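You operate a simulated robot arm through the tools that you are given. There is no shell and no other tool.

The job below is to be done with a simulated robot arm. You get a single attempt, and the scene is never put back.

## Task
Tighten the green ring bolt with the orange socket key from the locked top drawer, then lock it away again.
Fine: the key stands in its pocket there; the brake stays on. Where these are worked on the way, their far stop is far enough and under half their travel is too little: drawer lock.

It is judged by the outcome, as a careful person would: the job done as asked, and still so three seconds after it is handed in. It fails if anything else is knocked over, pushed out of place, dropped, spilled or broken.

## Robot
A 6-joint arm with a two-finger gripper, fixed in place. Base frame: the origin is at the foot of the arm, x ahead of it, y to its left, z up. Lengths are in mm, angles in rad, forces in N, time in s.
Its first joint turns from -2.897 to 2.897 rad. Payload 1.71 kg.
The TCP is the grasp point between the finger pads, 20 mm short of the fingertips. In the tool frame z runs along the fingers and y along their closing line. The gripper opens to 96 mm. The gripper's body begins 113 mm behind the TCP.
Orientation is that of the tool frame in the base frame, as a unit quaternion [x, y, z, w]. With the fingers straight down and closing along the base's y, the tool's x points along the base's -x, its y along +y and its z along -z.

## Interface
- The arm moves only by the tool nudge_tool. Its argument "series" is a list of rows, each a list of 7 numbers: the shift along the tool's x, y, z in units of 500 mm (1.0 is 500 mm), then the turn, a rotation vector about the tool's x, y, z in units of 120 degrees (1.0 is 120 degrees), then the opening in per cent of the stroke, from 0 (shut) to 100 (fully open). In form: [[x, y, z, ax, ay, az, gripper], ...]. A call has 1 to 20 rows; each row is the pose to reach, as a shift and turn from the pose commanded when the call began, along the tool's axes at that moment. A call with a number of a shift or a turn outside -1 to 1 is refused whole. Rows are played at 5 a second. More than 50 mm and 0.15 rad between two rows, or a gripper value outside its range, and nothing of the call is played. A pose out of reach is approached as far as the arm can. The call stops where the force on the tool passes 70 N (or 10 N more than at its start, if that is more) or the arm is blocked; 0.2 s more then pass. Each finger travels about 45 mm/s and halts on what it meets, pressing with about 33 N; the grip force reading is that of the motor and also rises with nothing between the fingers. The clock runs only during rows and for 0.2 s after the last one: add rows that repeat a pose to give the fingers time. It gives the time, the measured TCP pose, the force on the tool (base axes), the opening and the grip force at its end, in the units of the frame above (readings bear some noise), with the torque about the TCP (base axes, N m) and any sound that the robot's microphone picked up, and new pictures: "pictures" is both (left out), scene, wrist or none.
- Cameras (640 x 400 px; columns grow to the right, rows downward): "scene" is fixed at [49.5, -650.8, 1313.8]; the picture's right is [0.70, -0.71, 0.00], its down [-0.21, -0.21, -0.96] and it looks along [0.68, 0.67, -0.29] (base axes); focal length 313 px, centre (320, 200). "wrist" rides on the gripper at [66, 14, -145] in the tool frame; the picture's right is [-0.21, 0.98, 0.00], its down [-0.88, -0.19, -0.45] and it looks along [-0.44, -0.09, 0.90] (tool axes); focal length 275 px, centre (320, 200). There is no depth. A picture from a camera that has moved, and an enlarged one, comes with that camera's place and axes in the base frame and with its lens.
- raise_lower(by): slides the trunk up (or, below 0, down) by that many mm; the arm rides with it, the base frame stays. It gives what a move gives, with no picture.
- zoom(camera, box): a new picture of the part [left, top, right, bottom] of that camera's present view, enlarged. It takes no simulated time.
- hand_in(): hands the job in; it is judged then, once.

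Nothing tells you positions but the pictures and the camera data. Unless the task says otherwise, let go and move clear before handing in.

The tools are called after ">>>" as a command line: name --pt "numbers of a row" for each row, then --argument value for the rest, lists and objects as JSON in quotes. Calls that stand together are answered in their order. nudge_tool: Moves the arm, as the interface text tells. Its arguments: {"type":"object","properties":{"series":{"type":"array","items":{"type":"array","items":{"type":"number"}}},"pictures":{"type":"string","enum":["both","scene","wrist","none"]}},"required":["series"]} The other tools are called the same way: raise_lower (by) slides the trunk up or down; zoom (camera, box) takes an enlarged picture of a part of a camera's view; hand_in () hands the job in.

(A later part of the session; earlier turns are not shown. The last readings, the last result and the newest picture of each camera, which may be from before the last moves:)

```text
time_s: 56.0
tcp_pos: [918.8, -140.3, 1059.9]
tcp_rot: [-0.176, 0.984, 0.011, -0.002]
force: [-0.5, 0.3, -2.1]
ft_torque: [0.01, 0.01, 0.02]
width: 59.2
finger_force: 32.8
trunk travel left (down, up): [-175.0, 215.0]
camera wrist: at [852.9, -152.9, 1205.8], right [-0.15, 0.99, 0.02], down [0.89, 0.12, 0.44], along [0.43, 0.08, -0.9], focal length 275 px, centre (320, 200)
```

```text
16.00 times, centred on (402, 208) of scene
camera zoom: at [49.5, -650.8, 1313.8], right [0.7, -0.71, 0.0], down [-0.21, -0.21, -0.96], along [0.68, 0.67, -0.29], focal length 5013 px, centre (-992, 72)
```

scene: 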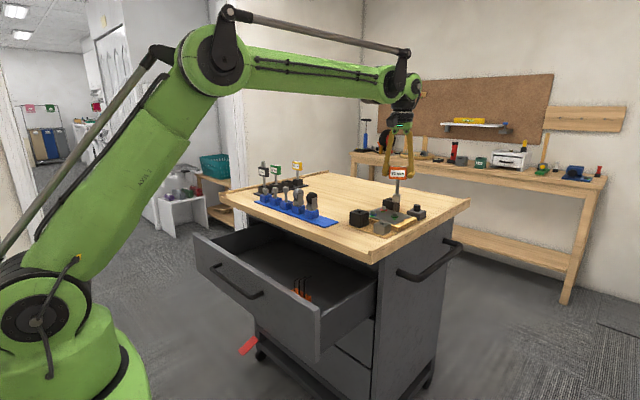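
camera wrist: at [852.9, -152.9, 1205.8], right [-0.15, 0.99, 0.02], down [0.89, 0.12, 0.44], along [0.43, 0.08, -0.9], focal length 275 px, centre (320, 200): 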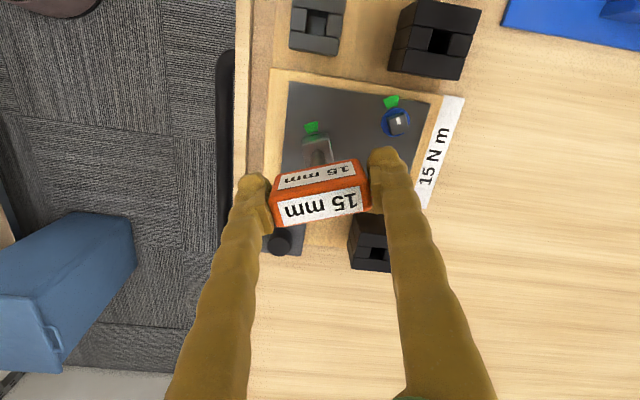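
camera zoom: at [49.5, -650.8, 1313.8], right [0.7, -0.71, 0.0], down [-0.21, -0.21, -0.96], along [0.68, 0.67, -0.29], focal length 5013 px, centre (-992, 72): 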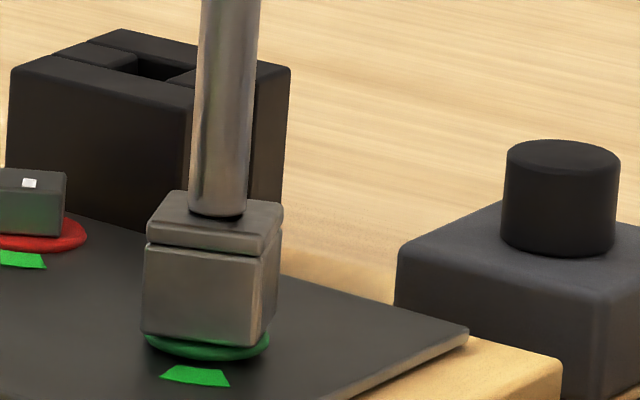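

The socket is seated down to the ring with no side load. Now the clockwise turn: first 45° about the key's own axis, checking as I go.

>>> nudge_tool --pt "0 0.0002 0 0 -0.0008 0.0417 30" --pt "0 0.0004 0 0 -0.0017 0.0833 30" --pt "-0.0001 0.0006 0 0 -0.0025 0.125 30" --pt "-0.0001 0.0008 0 0 -0.0033 0.1667 30" --pt "-0.0002 0.0009 0 0 -0.0042 0.2083 30" --pt "-0.0003 0.0011 0 0 -0.005 0.25 30" --pt "-0.0004 0.0013 0 0 -0.0058 0.2917 30" --pt "-0.0005 0.0014 0 0 -0.0067 0.3333 30" --pt "-0.0006 0.0016 0 0 -0.0075 0.375 30" --pt "-0.0006 0.0016 0 0 -0.0075 0.375 30" --pictures "wrist"

>>> zoom --camera "scene" --box '[385, 175, 421, 215]'

```text
time_s: 58.2
tcp_pos: [918.9, -139.7, 1060.5]
tcp_rot: [0.214, 0.977, 0.01, 0.003]
force: [1.3, 1.1, -3.3]
ft_torque: [0.14, -0.07, 0.03]
width: 58.8
finger_force: 33.1
trunk travel left (down, up): [-175.0, 215.0]
camera wrist: at [863.1, -101.9, 1206.2], right [0.6, 0.8, 0.02], down [0.72, -0.54, 0.44], along [0.36, -0.25, -0.9], focal length 275 px, centre (320, 200)
```

wrist: 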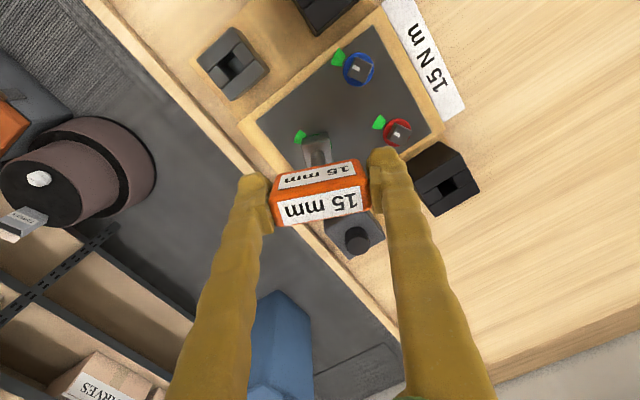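

```text
10.00 times, centred on (403, 195) of scene
camera zoom: at [49.5, -650.8, 1313.8], right [0.7, -0.71, 0.0], down [-0.21, -0.21, -0.96], along [0.68, 0.67, -0.29], focal length 3133 px, centre (-510, 250)
```

zoom: 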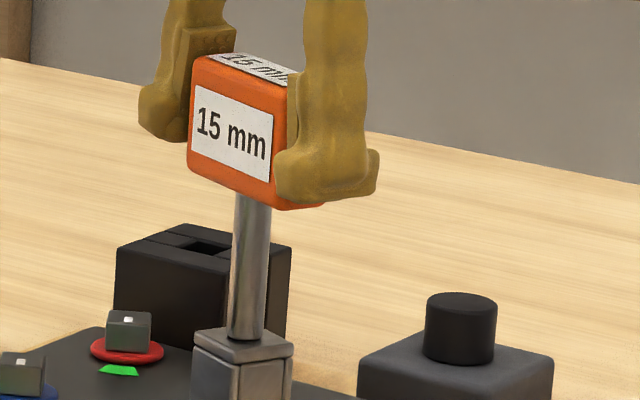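

Turning freely and centred, with little torque so far. Continuing another 41° to bring the tick into the green sector.

>>> nudge_tool --pt "0 0.0002 0 0 -0.0008 0.0417 30" --pt "0 0.0004 0 0 -0.0017 0.0833 30" --pt "-0.0001 0.0006 0 0 -0.0025 0.125 30" --pt "-0.0001 0.0008 0 0 -0.0033 0.1667 30" --pt "-0.0002 0.0009 0 0 -0.0042 0.2083 30" --pt "-0.0003 0.0011 0 0 -0.005 0.25 30" --pt "-0.0004 0.0013 0 0 -0.0058 0.2917 30" --pt "-0.0005 0.0014 0 0 -0.0067 0.3417 30" --pt "-0.0005 0.0014 0 0 -0.0067 0.3417 30" --pictures "wrist"

>>> zoom --camera "scene" --box '[393, 198, 411, 218]'

```text
time_s: 60.2
tcp_pos: [918.9, -139.0, 1061.2]
tcp_rot: [0.542, 0.84, 0.008, 0.005]
force: [1.8, 2.5, -5.4]
ft_torque: [0.23, -0.13, 0.07]
width: 59.0
finger_force: 32.7
trunk travel left (down, up): [-175.0, 215.0]
camera wrist: at [902.1, -74.6, 1206.0], right [0.98, 0.21, 0.02], down [0.18, -0.88, 0.44], along [0.11, -0.43, -0.9], focal length 275 px, centre (320, 200)
```

wrist: 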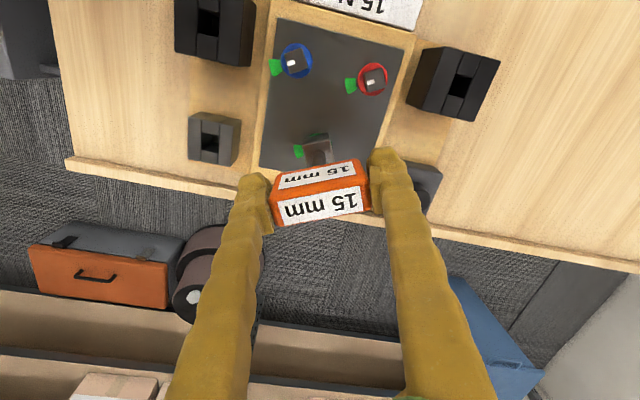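

```text
16.00 times, centred on (402, 208) of scene
camera zoom: at [49.5, -650.8, 1313.8], right [0.7, -0.71, 0.0], down [-0.21, -0.21, -0.96], along [0.68, 0.67, -0.29], focal length 5013 px, centre (-992, 72)
```

zoom: 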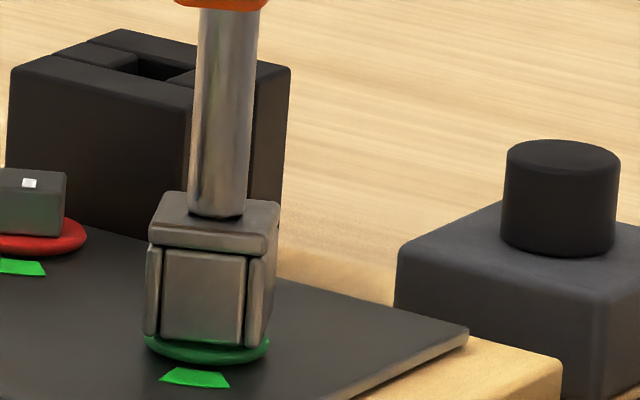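

About 86° turned. I'll lift the key straight up to see where the bolt's tick ended up.

>>> nudge_tool --pt "0 0.0002 -0.01 0 0 0 30" --pt "0 0.0004 -0.02 0 0 0 30" --pt "0 0.0008 -0.04 0 0 0 30" --pt "0 0.0012 -0.06 0 0 0 30" --pt "0 0.0016 -0.08 0 0 0 30" --pt "0 0.0016 -0.08 0 0 0 30" --pictures "wrist"

>>> zoom --camera "scene" --box '[393, 198, 411, 218]'

>>> zoom --camera "wrist" --box '[270, 90, 370, 165]'

```text
time_s: 61.6
tcp_pos: [918.2, -139.6, 1100.6]
tcp_rot: [0.542, 0.84, 0.008, 0.005]
force: [-0.6, 0.2, -1.3]
ft_torque: [0.0, 0.0, 0.0]
width: 58.7
finger_force: 32.9
trunk travel left (down, up): [-175.0, 215.0]
camera wrist: at [901.2, -74.6, 1245.8], right [0.98, 0.22, 0.02], down [0.19, -0.88, 0.44], along [0.11, -0.43, -0.9], focal length 275 px, centre (320, 200)
```

wrist: 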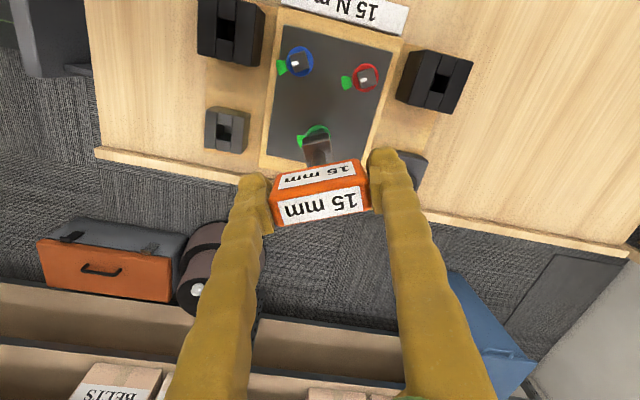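

```text
16.00 times, centred on (402, 208) of scene
camera zoom: at [49.5, -650.8, 1313.8], right [0.7, -0.71, 0.0], down [-0.21, -0.21, -0.96], along [0.68, 0.67, -0.29], focal length 5013 px, centre (-992, 72)
```

zoom: 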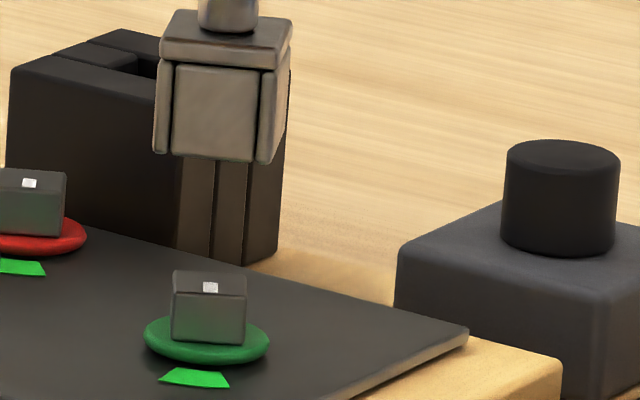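

```text
5.33 times, centred on (320, 128) of wrist
camera zoom: at [901.2, -74.6, 1245.8], right [0.98, 0.22, 0.02], down [0.19, -0.88, 0.44], along [0.11, -0.43, -0.9], focal length 1468 px, centre (320, 587)
```

zoom: 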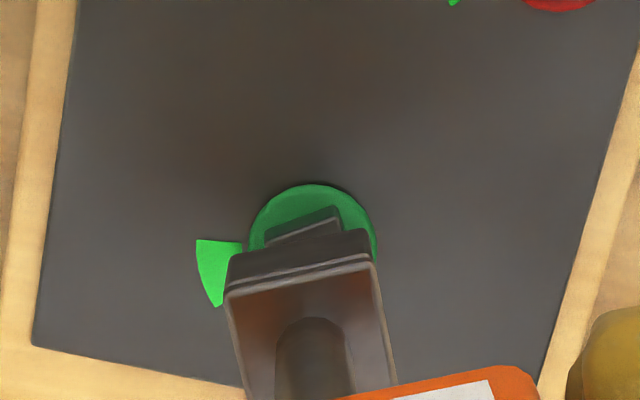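

The bolt moved, but less than the key did: its tick seems near the edge of the green sector. I'll move the key aside for an unobstructed look.

>>> nudge_tool --pt "0 0 -0.0614 0 0 0 30" --pt "0.0763 0.0167 -0.0614 0 0 0 30" --pt "0.1526 0.0334 -0.0614 0 0 0 30" --pt "0.2288 0.0502 -0.0614 0 0 0 30" --pt "0.3051 0.0669 -0.0614 0 0 0 30" --pt "0.3814 0.0836 -0.0614 0 0 0 30" --pt "0.3814 0.0836 -0.0614 0 0 0 30" --pictures "wrist"

```text
time_s: 63.2
tcp_pos: [877.2, 52.9, 1133.3]
tcp_rot: [0.542, 0.84, 0.008, 0.005]
force: [-0.4, 0.5, -2.4]
ft_torque: [-0.02, 0.0, 0.0]
width: 58.8
finger_force: 32.7
trunk travel left (down, up): [-175.0, 215.0]
camera wrist: at [859.9, 116.9, 1279.0], right [0.98, 0.22, 0.02], down [0.19, -0.88, 0.44], along [0.11, -0.43, -0.9], focal length 275 px, centre (320, 200)
```

wrist: 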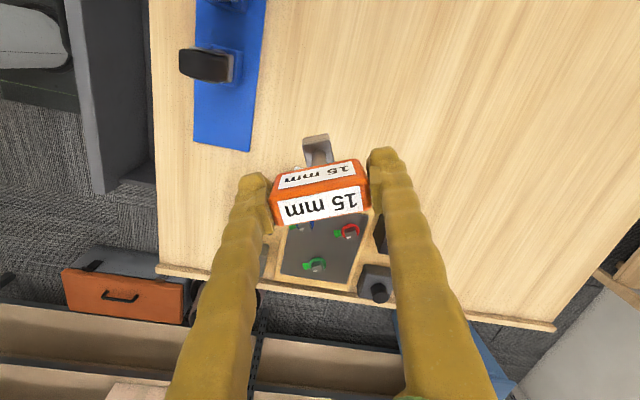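

>>> zoom --camera "wrist" --box '[295, 245, 345, 280]'

```text
11.43 times, centred on (320, 262) of wrist
camera zoom: at [859.9, 116.9, 1279.0], right [0.98, 0.22, 0.02], down [0.19, -0.88, 0.44], along [0.11, -0.43, -0.9], focal length 3146 px, centre (320, -514)
```

zoom: 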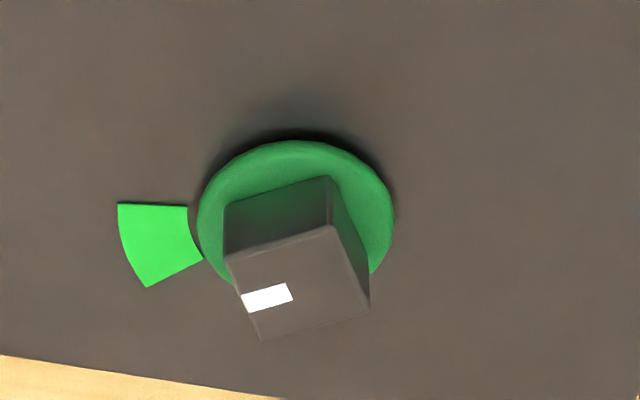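

A clear view: the tick is at the near edge of the green sector, about 16° short of its centre, because the socket has about 10° of play. I'll return over the bolt, re-aligning the key yaw by −10°.

>>> nudge_tool --pt "-0.0763 -0.0167 0 0 0.0005 -0.02 30" --pt "-0.1526 -0.0334 0 0 0.001 -0.04 30" --pt "-0.2288 -0.0502 0 0 0.0014 -0.06 30" --pt "-0.3051 -0.0669 0 0 0.0017 -0.0833 30" --pt "-0.3814 -0.084 0 0 0.0017 -0.0833 30" --pt "-0.3814 -0.084 0.03 0 0.0017 -0.0833 30" --pt "-0.3814 -0.0844 0.0614 0 0.0017 -0.0833 30" --pt "-0.3814 -0.0848 0.08 0 0.0017 -0.0833 30" --pt "-0.3814 -0.0852 0.1 0 0.0017 -0.0833 30" --pt "-0.3814 -0.0852 0.1 0 0.0017 -0.0833 30" --pt "-0.3814 -0.0852 0.1 0 0.0017 -0.0833 30" --pictures "wrist"

>>> zoom --camera "scene" --box '[393, 198, 411, 218]'

>>> zoom --camera "wrist" --box '[300, 110, 348, 165]'

```text
time_s: 65.6
tcp_pos: [916.5, -139.6, 1082.1]
tcp_rot: [0.466, 0.885, 0.009, 0.005]
force: [0.6, -0.6, -2.5]
ft_torque: [-0.04, -0.01, 0.01]
width: 58.5
finger_force: 32.8
trunk travel left (down, up): [-175.0, 215.0]
camera wrist: at [889.2, -78.5, 1227.4], right [0.92, 0.38, 0.02], down [0.34, -0.83, 0.44], along [0.18, -0.4, -0.9], focal length 275 px, centre (320, 200)
```

wrist: 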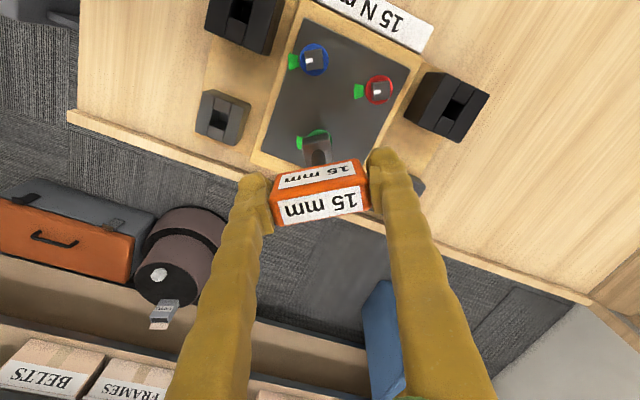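

```text
16.00 times, centred on (402, 208) of scene
camera zoom: at [49.5, -650.8, 1313.8], right [0.7, -0.71, 0.0], down [-0.21, -0.21, -0.96], along [0.68, 0.67, -0.29], focal length 5013 px, centre (-992, 72)
```

zoom: 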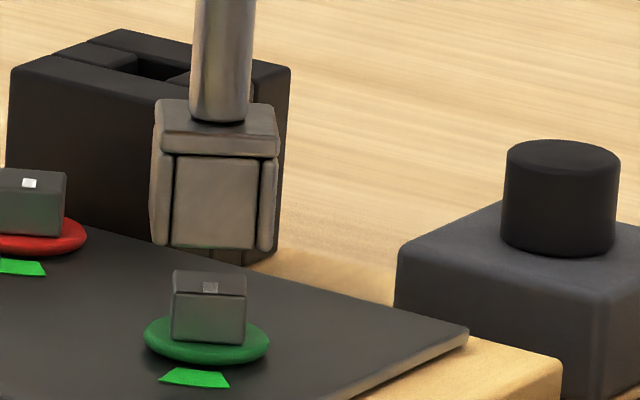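

```text
7.27 times, centred on (324, 138) of wrist
camera zoom: at [889.2, -78.5, 1227.4], right [0.92, 0.38, 0.02], down [0.34, -0.83, 0.44], along [0.18, -0.4, -0.9], focal length 2002 px, centre (291, 654)
```

zoom: 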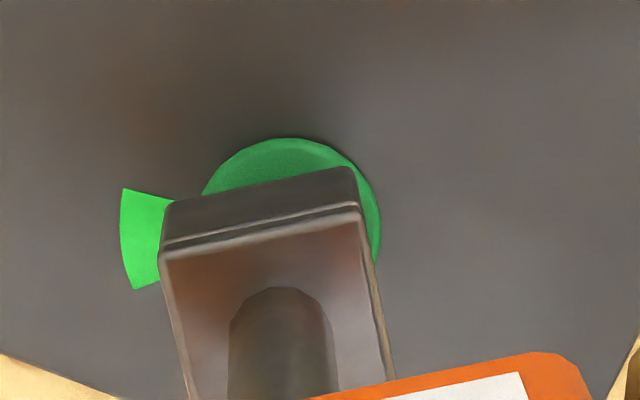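

I'm about 2.5 mm off after the return move. Correcting sideways and lowering 8 mm, then re-checking.

>>> nudge_tool --pt "-0.0005 0.0025 0 0 0 0 30" --pt "-0.0005 0.005 0 0 0 0 30" --pt "-0.0005 0.0048 0.008 0 0 0 30" --pt "-0.0005 0.0047 0.016 0 0 0 30" --pt "-0.0005 0.0047 0.016 0 0 0 30" --pt "-0.0005 0.0047 0.016 0 0 0 30" --pictures "none"

>>> zoom --camera "scene" --box '[393, 198, 411, 218]'

>>> zoom --camera "wrist" --box '[300, 110, 348, 165]'

```text
time_s: 67.0
tcp_pos: [921.3, -138.7, 1073.6]
tcp_rot: [0.466, 0.885, 0.009, 0.005]
force: [-0.3, -0.4, -2.0]
ft_torque: [0.0, 0.01, -0.03]
width: 58.5
finger_force: 33.3
trunk travel left (down, up): [-175.0, 215.0]
```

```text
16.00 times, centred on (402, 208) of scene
camera zoom: at [49.5, -650.8, 1313.8], right [0.7, -0.71, 0.0], down [-0.21, -0.21, -0.96], along [0.68, 0.67, -0.29], focal length 5013 px, centre (-992, 72)
```

zoom: 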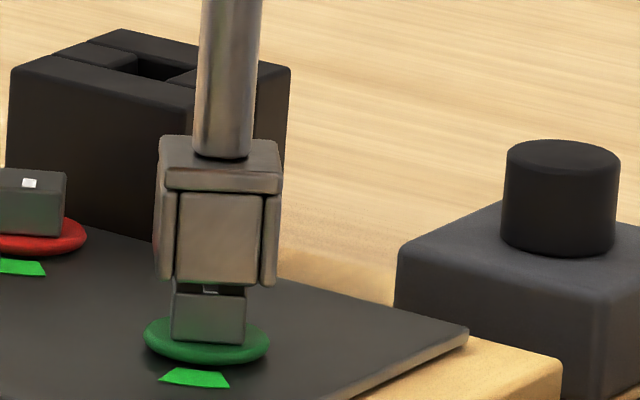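

```text
7.27 times, centred on (324, 138) of wrist
camera zoom: at [892.7, -77.8, 1218.8], right [0.92, 0.38, 0.02], down [0.34, -0.83, 0.44], along [0.18, -0.4, -0.9], focal length 2002 px, centre (291, 654)
```

zoom: 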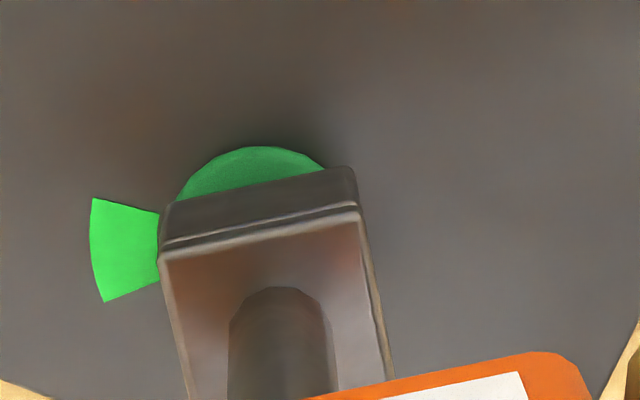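

>>> nudge_tool --pt "0.0008 -0.0009 0 0 0 0 30" --pt "0.0016 -0.0017 0 0 0 0 30" --pt "0.0016 -0.0017 0 0 0 0 30" --pt "0.0016 -0.0017 0 0 0 0 30" --pictures "none"

>>> zoom --camera "scene" --box '[393, 198, 411, 218]'

>>> zoom --camera "wrist" --box '[300, 110, 348, 165]'

```text
time_s: 68.0
tcp_pos: [919.5, -137.4, 1073.3]
tcp_rot: [0.466, 0.885, 0.009, 0.005]
force: [0.9, 0.4, -2.5]
ft_torque: [-0.01, -0.01, -0.04]
width: 58.6
finger_force: 32.8
trunk travel left (down, up): [-175.0, 215.0]
```

```text
16.00 times, centred on (402, 208) of scene
camera zoom: at [49.5, -650.8, 1313.8], right [0.7, -0.71, 0.0], down [-0.21, -0.21, -0.96], along [0.68, 0.67, -0.29], focal length 5013 px, centre (-992, 72)
```

zoom: 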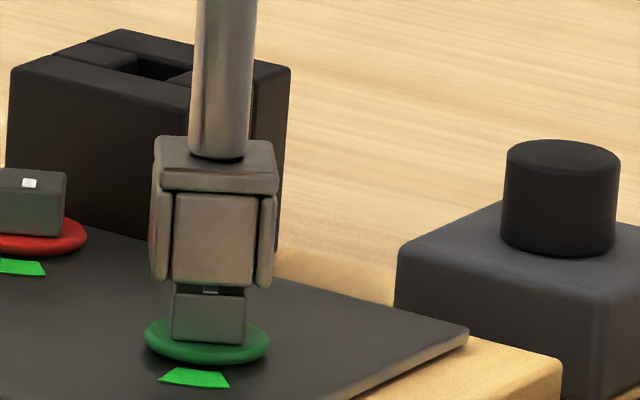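

```text
7.27 times, centred on (324, 138) of wrist
camera zoom: at [892.0, -77.2, 1218.7], right [0.92, 0.38, 0.02], down [0.34, -0.83, 0.44], along [0.18, -0.4, -0.9], focal length 2002 px, centre (291, 654)
```

zoom: 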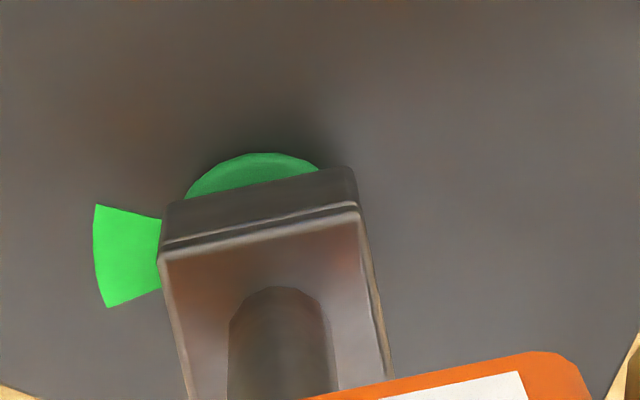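

Aligned now in both views. Lowering in 2 mm steps and watching the force.

>>> nudge_tool --pt "0 0 0.004 0 0 0 30" --pt "0 -0.0001 0.008 0 0 0 30" --pt "0 -0.0002 0.01 0 0 0 30" --pt "0 -0.0002 0.012 0 0 0 30" --pt "0 -0.0002 0.012 0 0 0 30" --pictures "none"

>>> zoom --camera "scene" --box '[393, 198, 411, 218]'

```text
time_s: 69.2
tcp_pos: [917.4, -136.8, 1070.4]
tcp_rot: [0.466, 0.885, 0.009, 0.005]
force: [4.0, -0.5, 41.2]
ft_torque: [-0.58, -0.38, 0.02]
width: 58.5
finger_force: 32.5
trunk travel left (down, up): [-175.0, 215.0]
```

```text
16.00 times, centred on (402, 208) of scene
camera zoom: at [49.5, -650.8, 1313.8], right [0.7, -0.71, 0.0], down [-0.21, -0.21, -0.96], along [0.68, 0.67, -0.29], focal length 5013 px, centre (-992, 72)
```

zoom: 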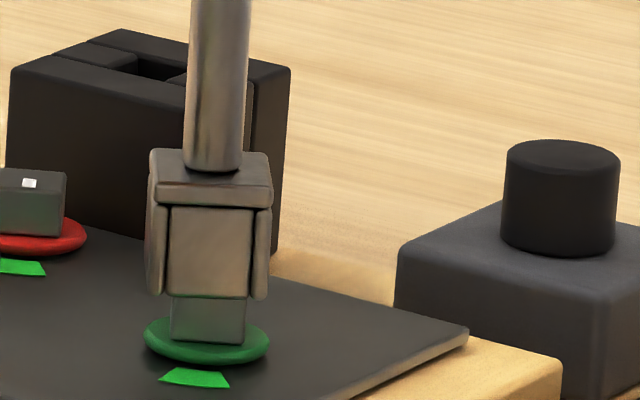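

Contact at about 41 N: one wall landed on the bolt head because the arm drifted 2 mm during the descent. I'll lift 5 mm and re-centre.

>>> nudge_tool --pt "0 0.0001 -0.005 0 0 0 30" --pt "0 0.0002 -0.01 0 0 0 30" --pt "0 0.0002 -0.01 0 0 0 30" --pt "0 0.0002 -0.01 0 0 0 30" --pictures "none"

>>> zoom --camera "scene" --box '[385, 170, 417, 220]'

>>> zoom --camera "wrist" --box '[300, 110, 348, 165]'

```text
time_s: 70.2
tcp_pos: [920.2, -137.9, 1072.4]
tcp_rot: [0.466, 0.885, 0.009, 0.005]
force: [-0.5, 0.9, -2.8]
ft_torque: [0.01, 0.03, 0.02]
width: 58.7
finger_force: 32.8
trunk travel left (down, up): [-175.0, 215.0]
```

```text
8.00 times, centred on (401, 195) of scene
camera zoom: at [49.5, -650.8, 1313.8], right [0.7, -0.71, 0.0], down [-0.21, -0.21, -0.96], along [0.68, 0.67, -0.29], focal length 2506 px, centre (-328, 240)
```

zoom: 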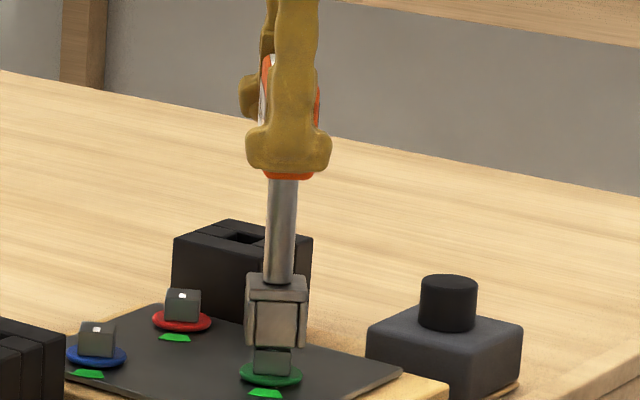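

```text
7.27 times, centred on (324, 138) of wrist
camera zoom: at [891.7, -76.8, 1217.8], right [0.92, 0.38, 0.02], down [0.34, -0.83, 0.44], along [0.18, -0.4, -0.9], focal length 2002 px, centre (291, 654)
```

zoom: 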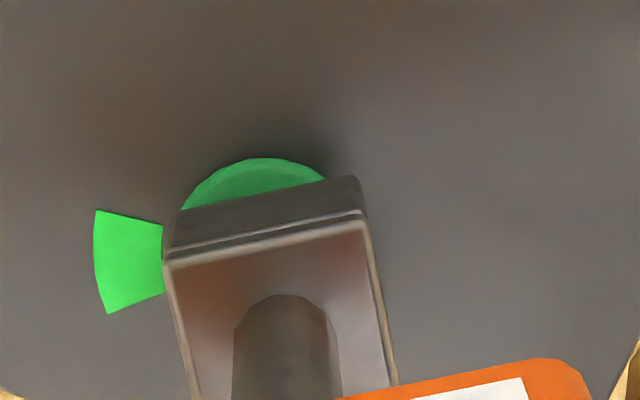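

The push slid the key up about 1 mm in the grip and tilted it slightly; still firmly held. Re-centring by (0.4, −1.2) mm in tool axes.

>>> nudge_tool --pt "0.0004 -0.0012 0 0 0 0 20" --pt "0.0008 -0.0024 0 0 0 0 20" --pt "0.0008 -0.0024 0 0 0 0 20" --pt "0.0008 -0.0024 0 0 0 0 20" --pt "0.0008 -0.0024 0 0 0 0 20" --pictures "none"

>>> zoom --camera "scene" --box '[393, 198, 411, 218]'

>>> zoom --camera "wrist" --box '[300, 110, 348, 165]'

```text
time_s: 71.4
tcp_pos: [919.5, -138.2, 1071.5]
tcp_rot: [0.466, 0.885, 0.008, 0.005]
force: [0.4, -0.2, -2.4]
ft_torque: [0.0, -0.02, 0.0]
width: 58.6
finger_force: 32.5
trunk travel left (down, up): [-175.0, 215.0]
```

```text
16.00 times, centred on (402, 208) of scene
camera zoom: at [49.5, -650.8, 1313.8], right [0.7, -0.71, 0.0], down [-0.21, -0.21, -0.96], along [0.68, 0.67, -0.29], focal length 5013 px, centre (-992, 72)
```

zoom: 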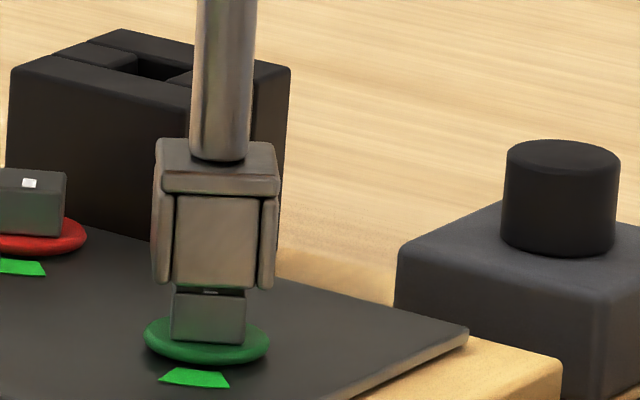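

```text
7.27 times, centred on (324, 138) of wrist
camera zoom: at [890.4, -77.4, 1218.1], right [0.92, 0.38, 0.02], down [0.34, -0.83, 0.44], along [0.18, -0.4, -0.9], focal length 2002 px, centre (291, 654)
```

zoom: 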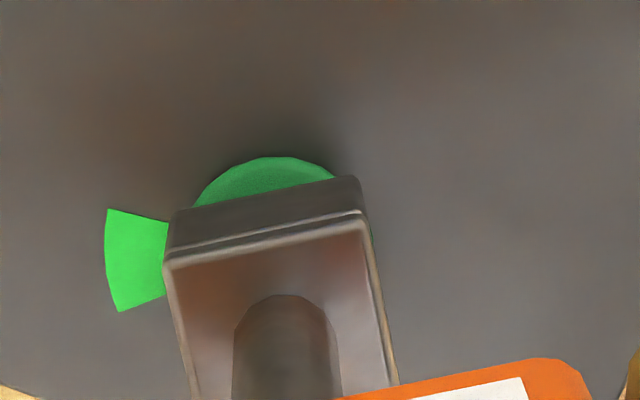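

Alignment now matches the configuration that worked the first time. Lowering 3 mm gently.

>>> nudge_tool --pt "0 0 0.002 0 0 0 20" --pt "0 0 0.004 0 0 0 20" --pt "0 -0.0001 0.006 0 0 0 20" --pt "0 -0.0001 0.006 0 0 0 20" --pictures "none"

>>> zoom --camera "scene" --box '[393, 198, 411, 218]'

```text
time_s: 72.4
tcp_pos: [917.7, -139.0, 1070.0]
tcp_rot: [0.467, 0.884, 0.009, 0.005]
force: [-1.2, 1.0, -2.4]
ft_torque: [0.01, 0.03, 0.01]
width: 58.8
finger_force: 33.8
trunk travel left (down, up): [-175.0, 215.0]
```

```text
16.00 times, centred on (402, 208) of scene
camera zoom: at [49.5, -650.8, 1313.8], right [0.7, -0.71, 0.0], down [-0.21, -0.21, -0.96], along [0.68, 0.67, -0.29], focal length 5013 px, centre (-992, 72)
```

zoom: 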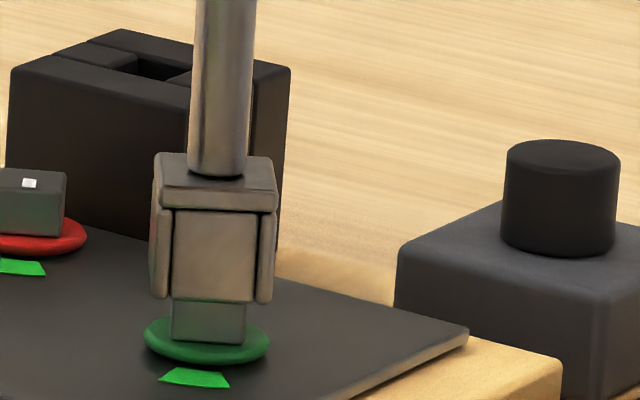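

>>> nudge_tool --pt "0 0 0.002 0 0 0 20" --pt "0 -0.0001 0.004 0 0 0 20" --pt "0 -0.0001 0.004 0 0 0 20" --pictures "none"

>>> zoom --camera "scene" --box '[393, 198, 411, 218]'

```text
time_s: 73.2
tcp_pos: [918.6, -138.3, 1067.3]
tcp_rot: [0.466, 0.885, 0.008, 0.004]
force: [-0.7, 0.3, -1.5]
ft_torque: [0.01, -0.02, -0.03]
width: 58.9
finger_force: 33.0
trunk travel left (down, up): [-175.0, 215.0]
```

```text
16.00 times, centred on (402, 208) of scene
camera zoom: at [49.5, -650.8, 1313.8], right [0.7, -0.71, 0.0], down [-0.21, -0.21, -0.96], along [0.68, 0.67, -0.29], focal length 5013 px, centre (-992, 72)
```

zoom: 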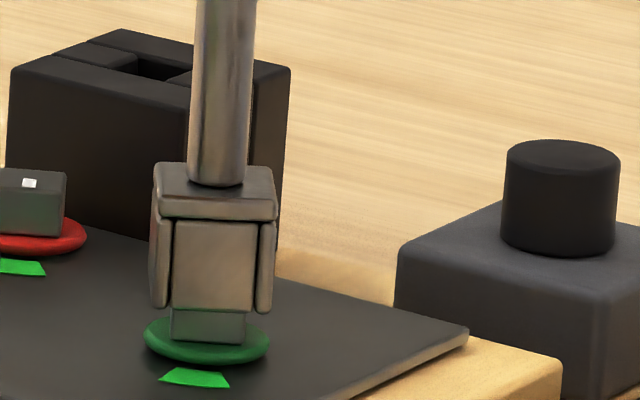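

Past the earlier contact height with no force, so the socket is going on. Lowering 6 mm more.

>>> nudge_tool --pt "0 0 0.003 0 0 0 20" --pt "0 -0.0001 0.006 0 0 0 20" --pt "0 -0.0002 0.009 0 0 0 20" --pt "0 -0.0002 0.012 0 0 0 20" --pt "0 -0.0002 0.012 0 0 0 20" --pictures "none"

>>> zoom --camera "scene" --box '[393, 198, 411, 218]'

```text
time_s: 74.4
tcp_pos: [919.4, -138.6, 1062.3]
tcp_rot: [0.467, 0.884, 0.009, 0.005]
force: [1.3, -0.6, -1.2]
ft_torque: [-0.01, 0.0, -0.03]
width: 58.5
finger_force: 33.1
trunk travel left (down, up): [-175.0, 215.0]
```

```text
16.00 times, centred on (402, 208) of scene
camera zoom: at [49.5, -650.8, 1313.8], right [0.7, -0.71, 0.0], down [-0.21, -0.21, -0.96], along [0.68, 0.67, -0.29], focal length 5013 px, centre (-992, 72)
```

zoom: 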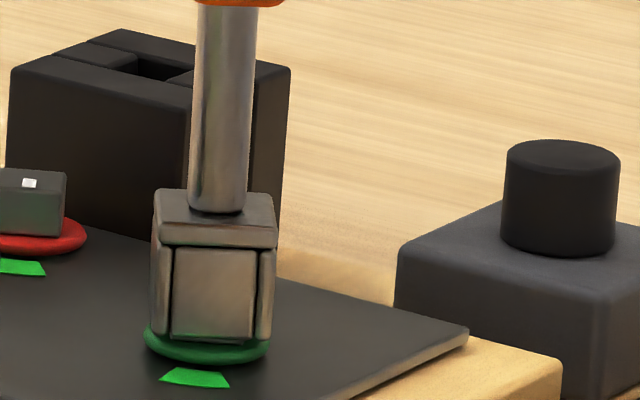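

Seated again. Turning a further 26° clockwise (10° of play plus 16° of bolt travel).

>>> nudge_tool --pt "0 0.0002 0 0 -0.0007 0.0361 20" --pt "0 0.0004 0 0 -0.0014 0.0722 20" --pt "-0.0001 0.0007 0 0 -0.0022 0.1083 20" --pt "-0.0001 0.0009 0 0 -0.0029 0.1444 20" --pt "-0.0002 0.0011 0 0 -0.0036 0.1806 20" --pt "-0.0003 0.0013 0 0 -0.0043 0.2167 20" --pt "-0.0003 0.0013 0 0 -0.0043 0.2167 20" --pictures "none"

```text
time_s: 76.0
tcp_pos: [919.2, -137.4, 1061.5]
tcp_rot: [0.654, 0.757, 0.007, 0.006]
force: [4.4, 0.3, 3.5]
ft_torque: [0.17, -0.54, 0.07]
width: 58.7
finger_force: 32.7
trunk travel left (down, up): [-175.0, 215.0]
```

Lifting off and moving aside to inspect the tick.

>>> nudge_tool --pt "0 0.0002 -0.01 0 0 0 20" --pt "0 0.0004 -0.02 0 0 0 20" --pt "0 0.0008 -0.04 0 0 0 20" --pt "0 0.0016 -0.09 0 0 0 20" --pt "0 0.0028 -0.15 0 0 0 20" --pt "0.07 0.01 -0.15 0 0 0 20" --pt "0.14 0.02 -0.15 0 0 0 20" --pt "0.21 0.03 -0.15 0 0 0 20" --pt "0.28 0.03 -0.15 0 0 0 20" --pt "0.36 0.03 -0.15 0 0 0 20" --pt "0.36 0.03 -0.15 0 0 0 20" --pictures "wrist"

```text
time_s: 78.4
tcp_pos: [908.2, 43.5, 1136.7]
tcp_rot: [0.653, 0.757, 0.007, 0.006]
force: [-0.7, 0.8, -2.6]
ft_torque: [-0.06, 0.01, 0.01]
width: 58.5
finger_force: 32.1
trunk travel left (down, up): [-175.0, 215.0]
camera wrist: at [907.7, 110.9, 1282.2], right [1.0, -0.06, 0.02], down [-0.06, -0.9, 0.44], along [-0.01, -0.44, -0.9], focal length 275 px, centre (320, 200)
```

wrist: 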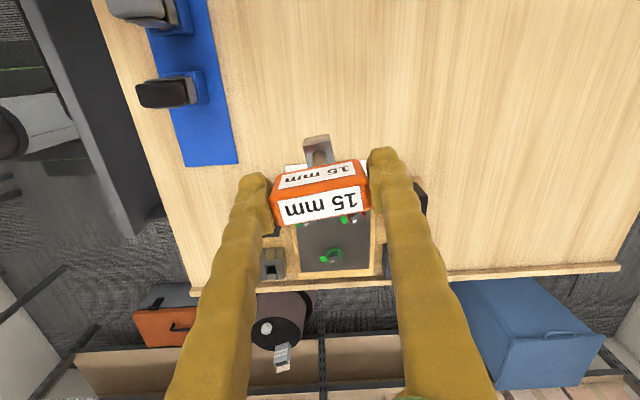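

>>> zoom --camera "wrist" --box '[308, 238, 358, 273]'

>>> zoom --camera "scene" --box '[385, 198, 417, 218]'

>>> zoom --camera "wrist" --box '[260, 125, 380, 230]'

```text
11.43 times, centred on (333, 256) of wrist
camera zoom: at [907.7, 110.9, 1282.2], right [1.0, -0.06, 0.02], down [-0.06, -0.9, 0.44], along [-0.01, -0.44, -0.9], focal length 3146 px, centre (171, -434)
```

zoom: 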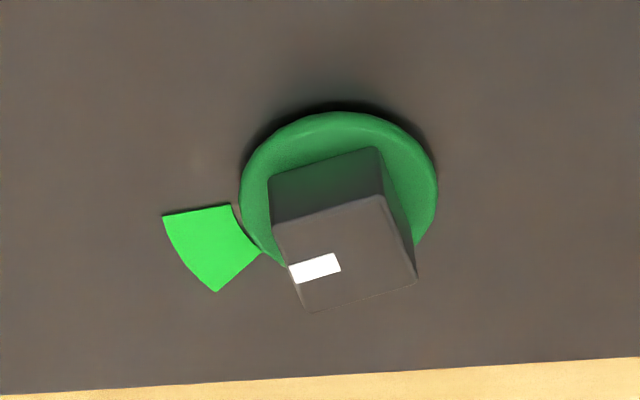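

```text
16.00 times, centred on (401, 208) of scene
camera zoom: at [49.5, -650.8, 1313.8], right [0.7, -0.71, 0.0], down [-0.21, -0.21, -0.96], along [0.68, 0.67, -0.29], focal length 5013 px, centre (-976, 72)
```

zoom: 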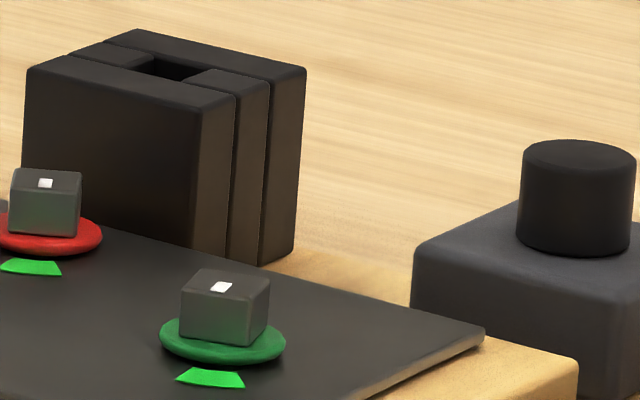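

```text
3.81 times, centred on (320, 178) of wrist
camera zoom: at [907.7, 110.9, 1282.2], right [1.0, -0.06, 0.02], down [-0.06, -0.9, 0.44], along [-0.01, -0.44, -0.9], focal length 1049 px, centre (320, 286)
```

zoom: 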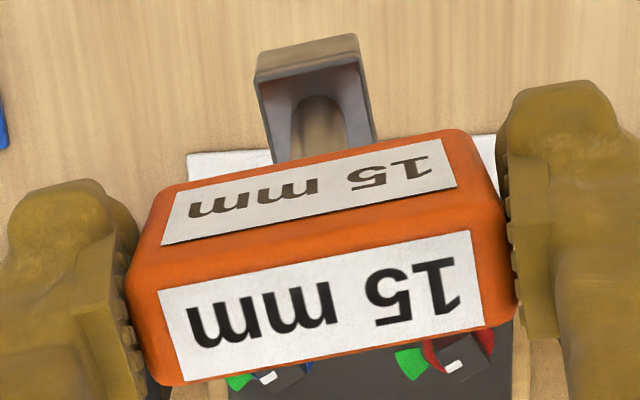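

The tick now sits within about 3° of the centre of the green sector, so the bolt is tight. Next I return the key: raise, travel back over the drawer and turn the gripper back to its original yaw.

>>> nudge_tool --pt "0 0 -0.04 0 0 0 20" --pt "0 0 -0.0758 0 0 0 20" --pt "0.0279 -0.0421 -0.0758 0 0 -0.0567 20" --pt "0.0557 -0.0842 -0.0758 0 0 -0.1133 20" --pt "0.0836 -0.1263 -0.0758 0 0 -0.17 20" --pt "0.1115 -0.1684 -0.0758 0 0 -0.2267 20" --pt "0.1393 -0.2105 -0.0758 0 0 -0.2833 20" --pt "0.1672 -0.2526 -0.0758 0 0 -0.34 20" --pt "0.1951 -0.2947 -0.0758 0 0 -0.3967 20" --pt "0.2229 -0.3368 -0.0758 0 0 -0.4533 20" --pt "0.2508 -0.3789 -0.0758 0 0 -0.51 20" --pt "0.2787 -0.421 -0.0758 0 0 -0.5667 20" --pt "0.3065 -0.4631 -0.0758 0 0 -0.6233 20" --pt "0.3344 -0.5052 -0.0758 0 0 -0.68 20" --pt "0.3344 -0.5052 -0.0758 0 0 -0.68 20" --pt "0.3344 -0.5052 -0.0758 0 0 -0.68 20"

```text
time_s: 81.8
tcp_pos: [632.5, 169.9, 1170.2]
tcp_rot: [0.0, 1.0, 0.002, 0.01]
force: [-0.4, -0.4, -2.5]
ft_torque: [-0.02, 0.01, -0.01]
width: 58.7
finger_force: 33.2
trunk travel left (down, up): [-175.0, 215.0]
camera wrist: at [562.9, 183.9, 1313.4], right [0.21, 0.98, 0.01], down [0.87, -0.19, 0.46], along [0.45, -0.09, -0.89], focal length 275 px, centre (320, 200)
```

scene: 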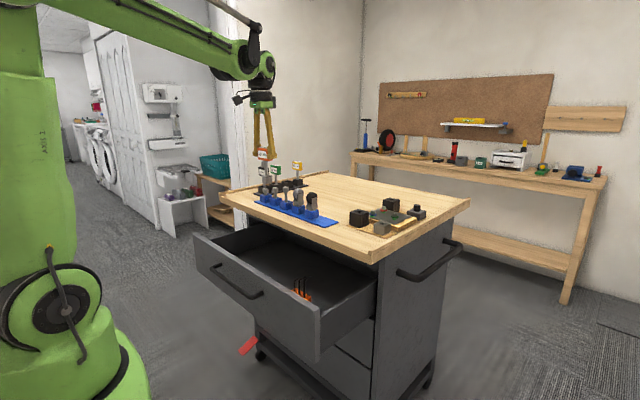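
wrist: 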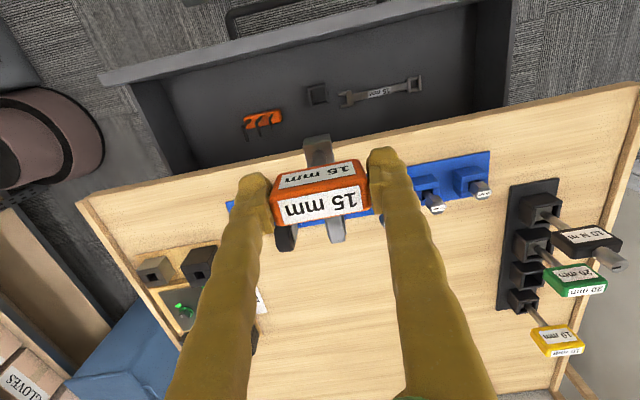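

>>> nudge_tool --pt "0.0012 0.0003 0.0734 0 0.0025 0 20" --pt "0.0031 0.0007 0.1467 0 0.005 0 20" --pt "0.0046 0.001 0.22 0 0.0075 0 20" --pt "0.0061 0.0013 0.2934 0 0.0095 0 20" --pt "0.0077 0.0017 0.3667 0 0.0095 0 20" --pt "0.0092 0.002 0.44 0 0.0095 0 20" --pt "0.0092 0.002 0.44 0 0.0095 0 20" --pt "0.0092 0.002 0.44 0 0.0095 0 20" --pictures "wrist"

```text
time_s: 83.6
tcp_pos: [630.5, 172.0, 951.4]
tcp_rot: [0.0, 1.0, 0.001, 0.0]
force: [0.5, 0.0, -2.6]
ft_torque: [0.0, 0.0, -0.03]
width: 58.4
finger_force: 33.1
trunk travel left (down, up): [-175.0, 215.0]
camera wrist: at [565.5, 185.5, 1096.1], right [0.21, 0.98, 0.0], down [0.88, -0.19, 0.44], along [0.43, -0.09, -0.9], focal length 275 px, centre (320, 200)
```

wrist: 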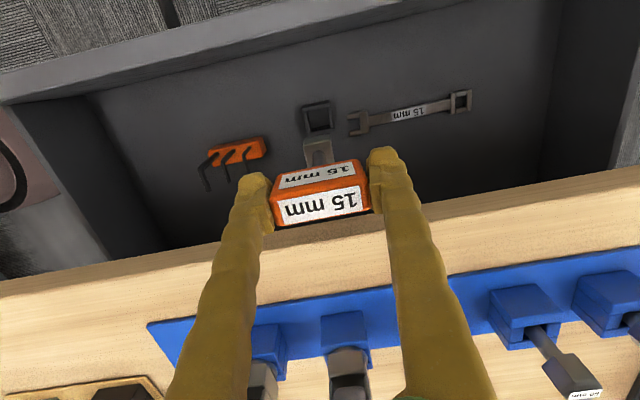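

The empty pocket is visible just ahead of the socket. Zooming to measure both.

>>> zoom --camera "wrist" --box '[292, 95, 348, 165]'

```text
5.71 times, centred on (320, 130) of wrist
camera zoom: at [565.5, 185.5, 1096.1], right [0.21, 0.98, 0.0], down [0.88, -0.19, 0.44], along [0.43, -0.09, -0.9], focal length 1573 px, centre (320, 600)
```

zoom: 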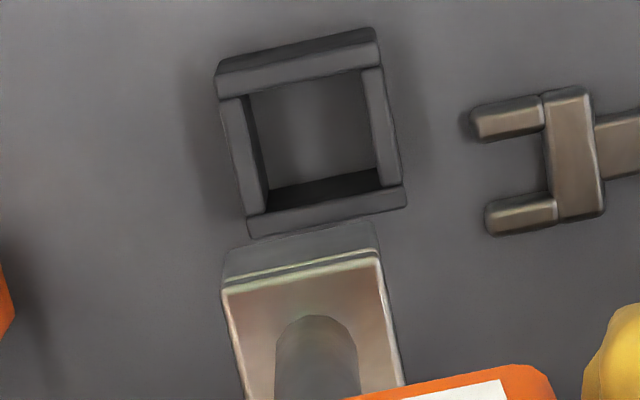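

Pocket opening is about 30 mm against the 23 mm socket, so there's decent clearance. I'll shift by (+1.2, −1.35) mm and lower with the trunk, which travels truly vertically.

>>> nudge_tool --pt "-0.0012 -0.0014 0 0 0 0 20" --pt "-0.0024 -0.0027 0 0 0 0 20" --pt "-0.0024 -0.0027 0 0 0 0 20" --pt "-0.0024 -0.0027 0 0 0 0 20" --pictures "none"

>>> raise_lower --by -130

>>> zoom --camera "wrist" --box '[280, 85, 360, 165]'

```text
time_s: 84.6
tcp_pos: [632.8, 171.5, 949.7]
tcp_rot: [0.0, 1.0, 0.002, 0.0]
force: [-0.5, -0.2, -2.0]
ft_torque: [-0.01, 0.0, 0.02]
width: 58.3
finger_force: 32.9
trunk travel left (down, up): [-175.0, 215.0]
```

```text
time_s: 86.2
tcp_pos: [633.1, 171.0, 821.4]
tcp_rot: [0.001, 1.0, 0.002, 0.0]
force: [-0.2, 0.5, -2.6]
ft_torque: [-0.03, -0.01, -0.01]
width: 58.1
finger_force: 33.3
trunk travel left (down, up): [-45.0, 345.0]
```

```text
5.00 times, centred on (320, 125) of wrist
camera zoom: at [566.6, 184.6, 965.7], right [0.21, 0.98, 0.0], down [0.88, -0.19, 0.44], along [0.43, -0.09, -0.9], focal length 1376 px, centre (320, 575)
```

zoom: 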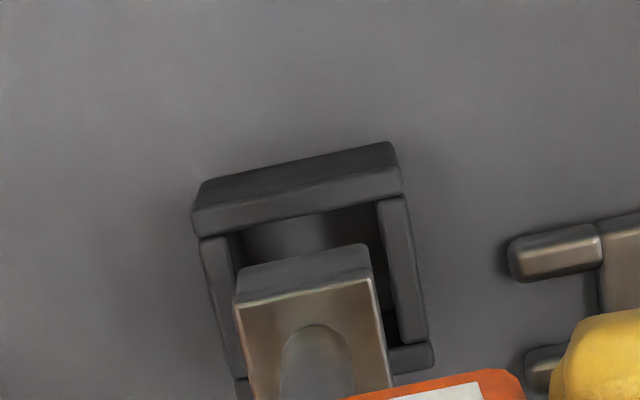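

Socket is centred over the pocket to within half a millimetre. Lowering 10 mm by arm, then the rest by trunk.

>>> nudge_tool --pt "0.0004 0 0.01 0 0 0 20" --pt "0.0008 0 0.02 0 0 0 20" --pt "0.0008 0 0.02 0 0 0 20" --pt "0.0008 0 0.02 0 0 0 20" --pictures "none"

>>> zoom --camera "wrist" --box '[280, 85, 360, 165]'

```text
time_s: 87.2
tcp_pos: [630.4, 170.5, 809.4]
tcp_rot: [0.001, 1.0, 0.002, 0.001]
force: [0.5, -0.1, -2.0]
ft_torque: [0.01, 0.02, -0.02]
width: 58.4
finger_force: 32.4
trunk travel left (down, up): [-45.0, 345.0]
```

```text
5.00 times, centred on (320, 125) of wrist
camera zoom: at [565.2, 184.4, 955.4], right [0.21, 0.98, 0.0], down [0.88, -0.19, 0.44], along [0.43, -0.09, -0.9], focal length 1376 px, centre (320, 575)
```

zoom: 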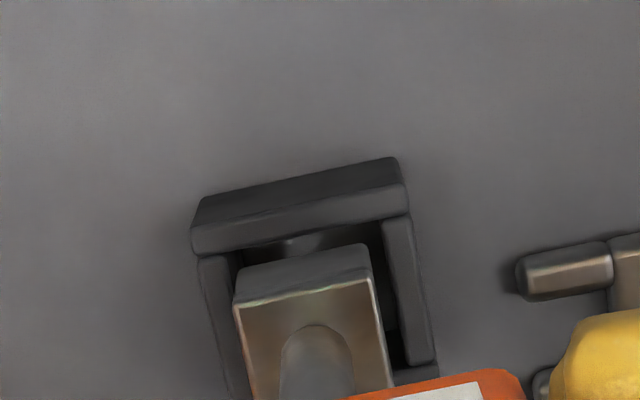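

Still centred. Lowering by trunk into the pocket.

>>> raise_lower --by -33

>>> zoom --camera "wrist" --box '[280, 85, 360, 165]'

```text
time_s: 87.9
tcp_pos: [631.2, 170.6, 777.9]
tcp_rot: [0.001, 1.0, 0.002, 0.0]
force: [-0.6, 0.5, -2.1]
ft_torque: [-0.03, -0.01, -0.01]
width: 58.2
finger_force: 33.2
trunk travel left (down, up): [-12.0, 378.0]
```

```text
5.00 times, centred on (320, 125) of wrist
camera zoom: at [565.2, 184.3, 922.5], right [0.21, 0.98, 0.0], down [0.88, -0.19, 0.44], along [0.43, -0.09, -0.9], focal length 1376 px, centre (320, 575)
```

zoom: 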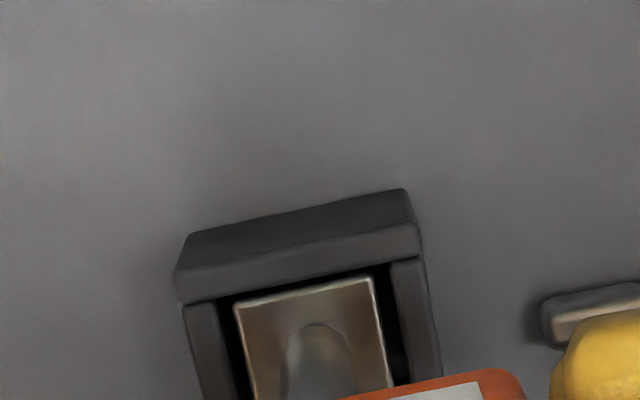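

The socket has entered the pocket. Lowering the last few millimetres.

>>> raise_lower --by -5

>>> raise_lower --by -2

```text
time_s: 88.5
tcp_pos: [630.9, 170.5, 772.9]
tcp_rot: [0.0, 1.0, 0.002, 0.0]
force: [0.1, 0.6, 2.0]
ft_torque: [0.07, -0.01, -0.02]
width: 58.5
finger_force: 32.9
trunk travel left (down, up): [-7.0, 383.0]
```

```text
time_s: 89.0
tcp_pos: [630.4, 170.9, 771.7]
tcp_rot: [0.0, 1.0, 0.002, 0.001]
force: [2.5, -2.3, 38.9]
ft_torque: [0.11, -0.01, 0.0]
width: 58.2
finger_force: 33.2
trunk travel left (down, up): [-5.0, 385.0]
```

The key is on the pocket floor (39 N). I'll relieve the load by 1 mm and then open the fingers.

>>> raise_lower --by 1

>>> nudge_tool --pt "0 0 0 0 0 0 62" --pt "0 0 0 0 0 0 66" --pt "0 0 0 0 0 0 72" --pt "0 0 0 0 0 0 80" --pt "0 0 0 0 0 0 85" --pt "0 0 0 0 0 0 85" --pictures "wrist"

```text
time_s: 89.5
tcp_pos: [628.8, 169.5, 772.0]
tcp_rot: [0.0, 1.0, 0.002, 0.0]
force: [2.5, -6.0, 30.6]
ft_torque: [-0.2, -0.01, -0.01]
width: 58.5
finger_force: 32.7
trunk travel left (down, up): [-6.0, 384.0]
```

```text
time_s: 90.9
tcp_pos: [630.7, 169.4, 771.0]
tcp_rot: [0.0, 1.0, 0.002, 0.0]
force: [0.0, -0.4, -0.8]
ft_torque: [0.01, 0.01, 0.02]
width: 81.5
finger_force: 0.0
trunk travel left (down, up): [-6.0, 384.0]
camera wrist: at [565.1, 184.3, 916.5], right [0.21, 0.98, 0.0], down [0.88, -0.19, 0.44], along [0.43, -0.09, -0.9], focal length 275 px, centre (320, 200)
```

wrist: 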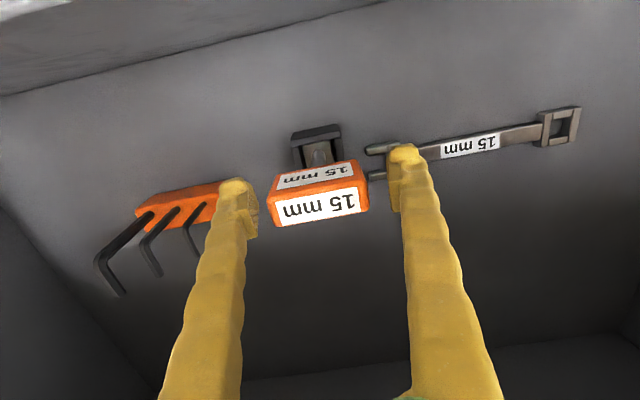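

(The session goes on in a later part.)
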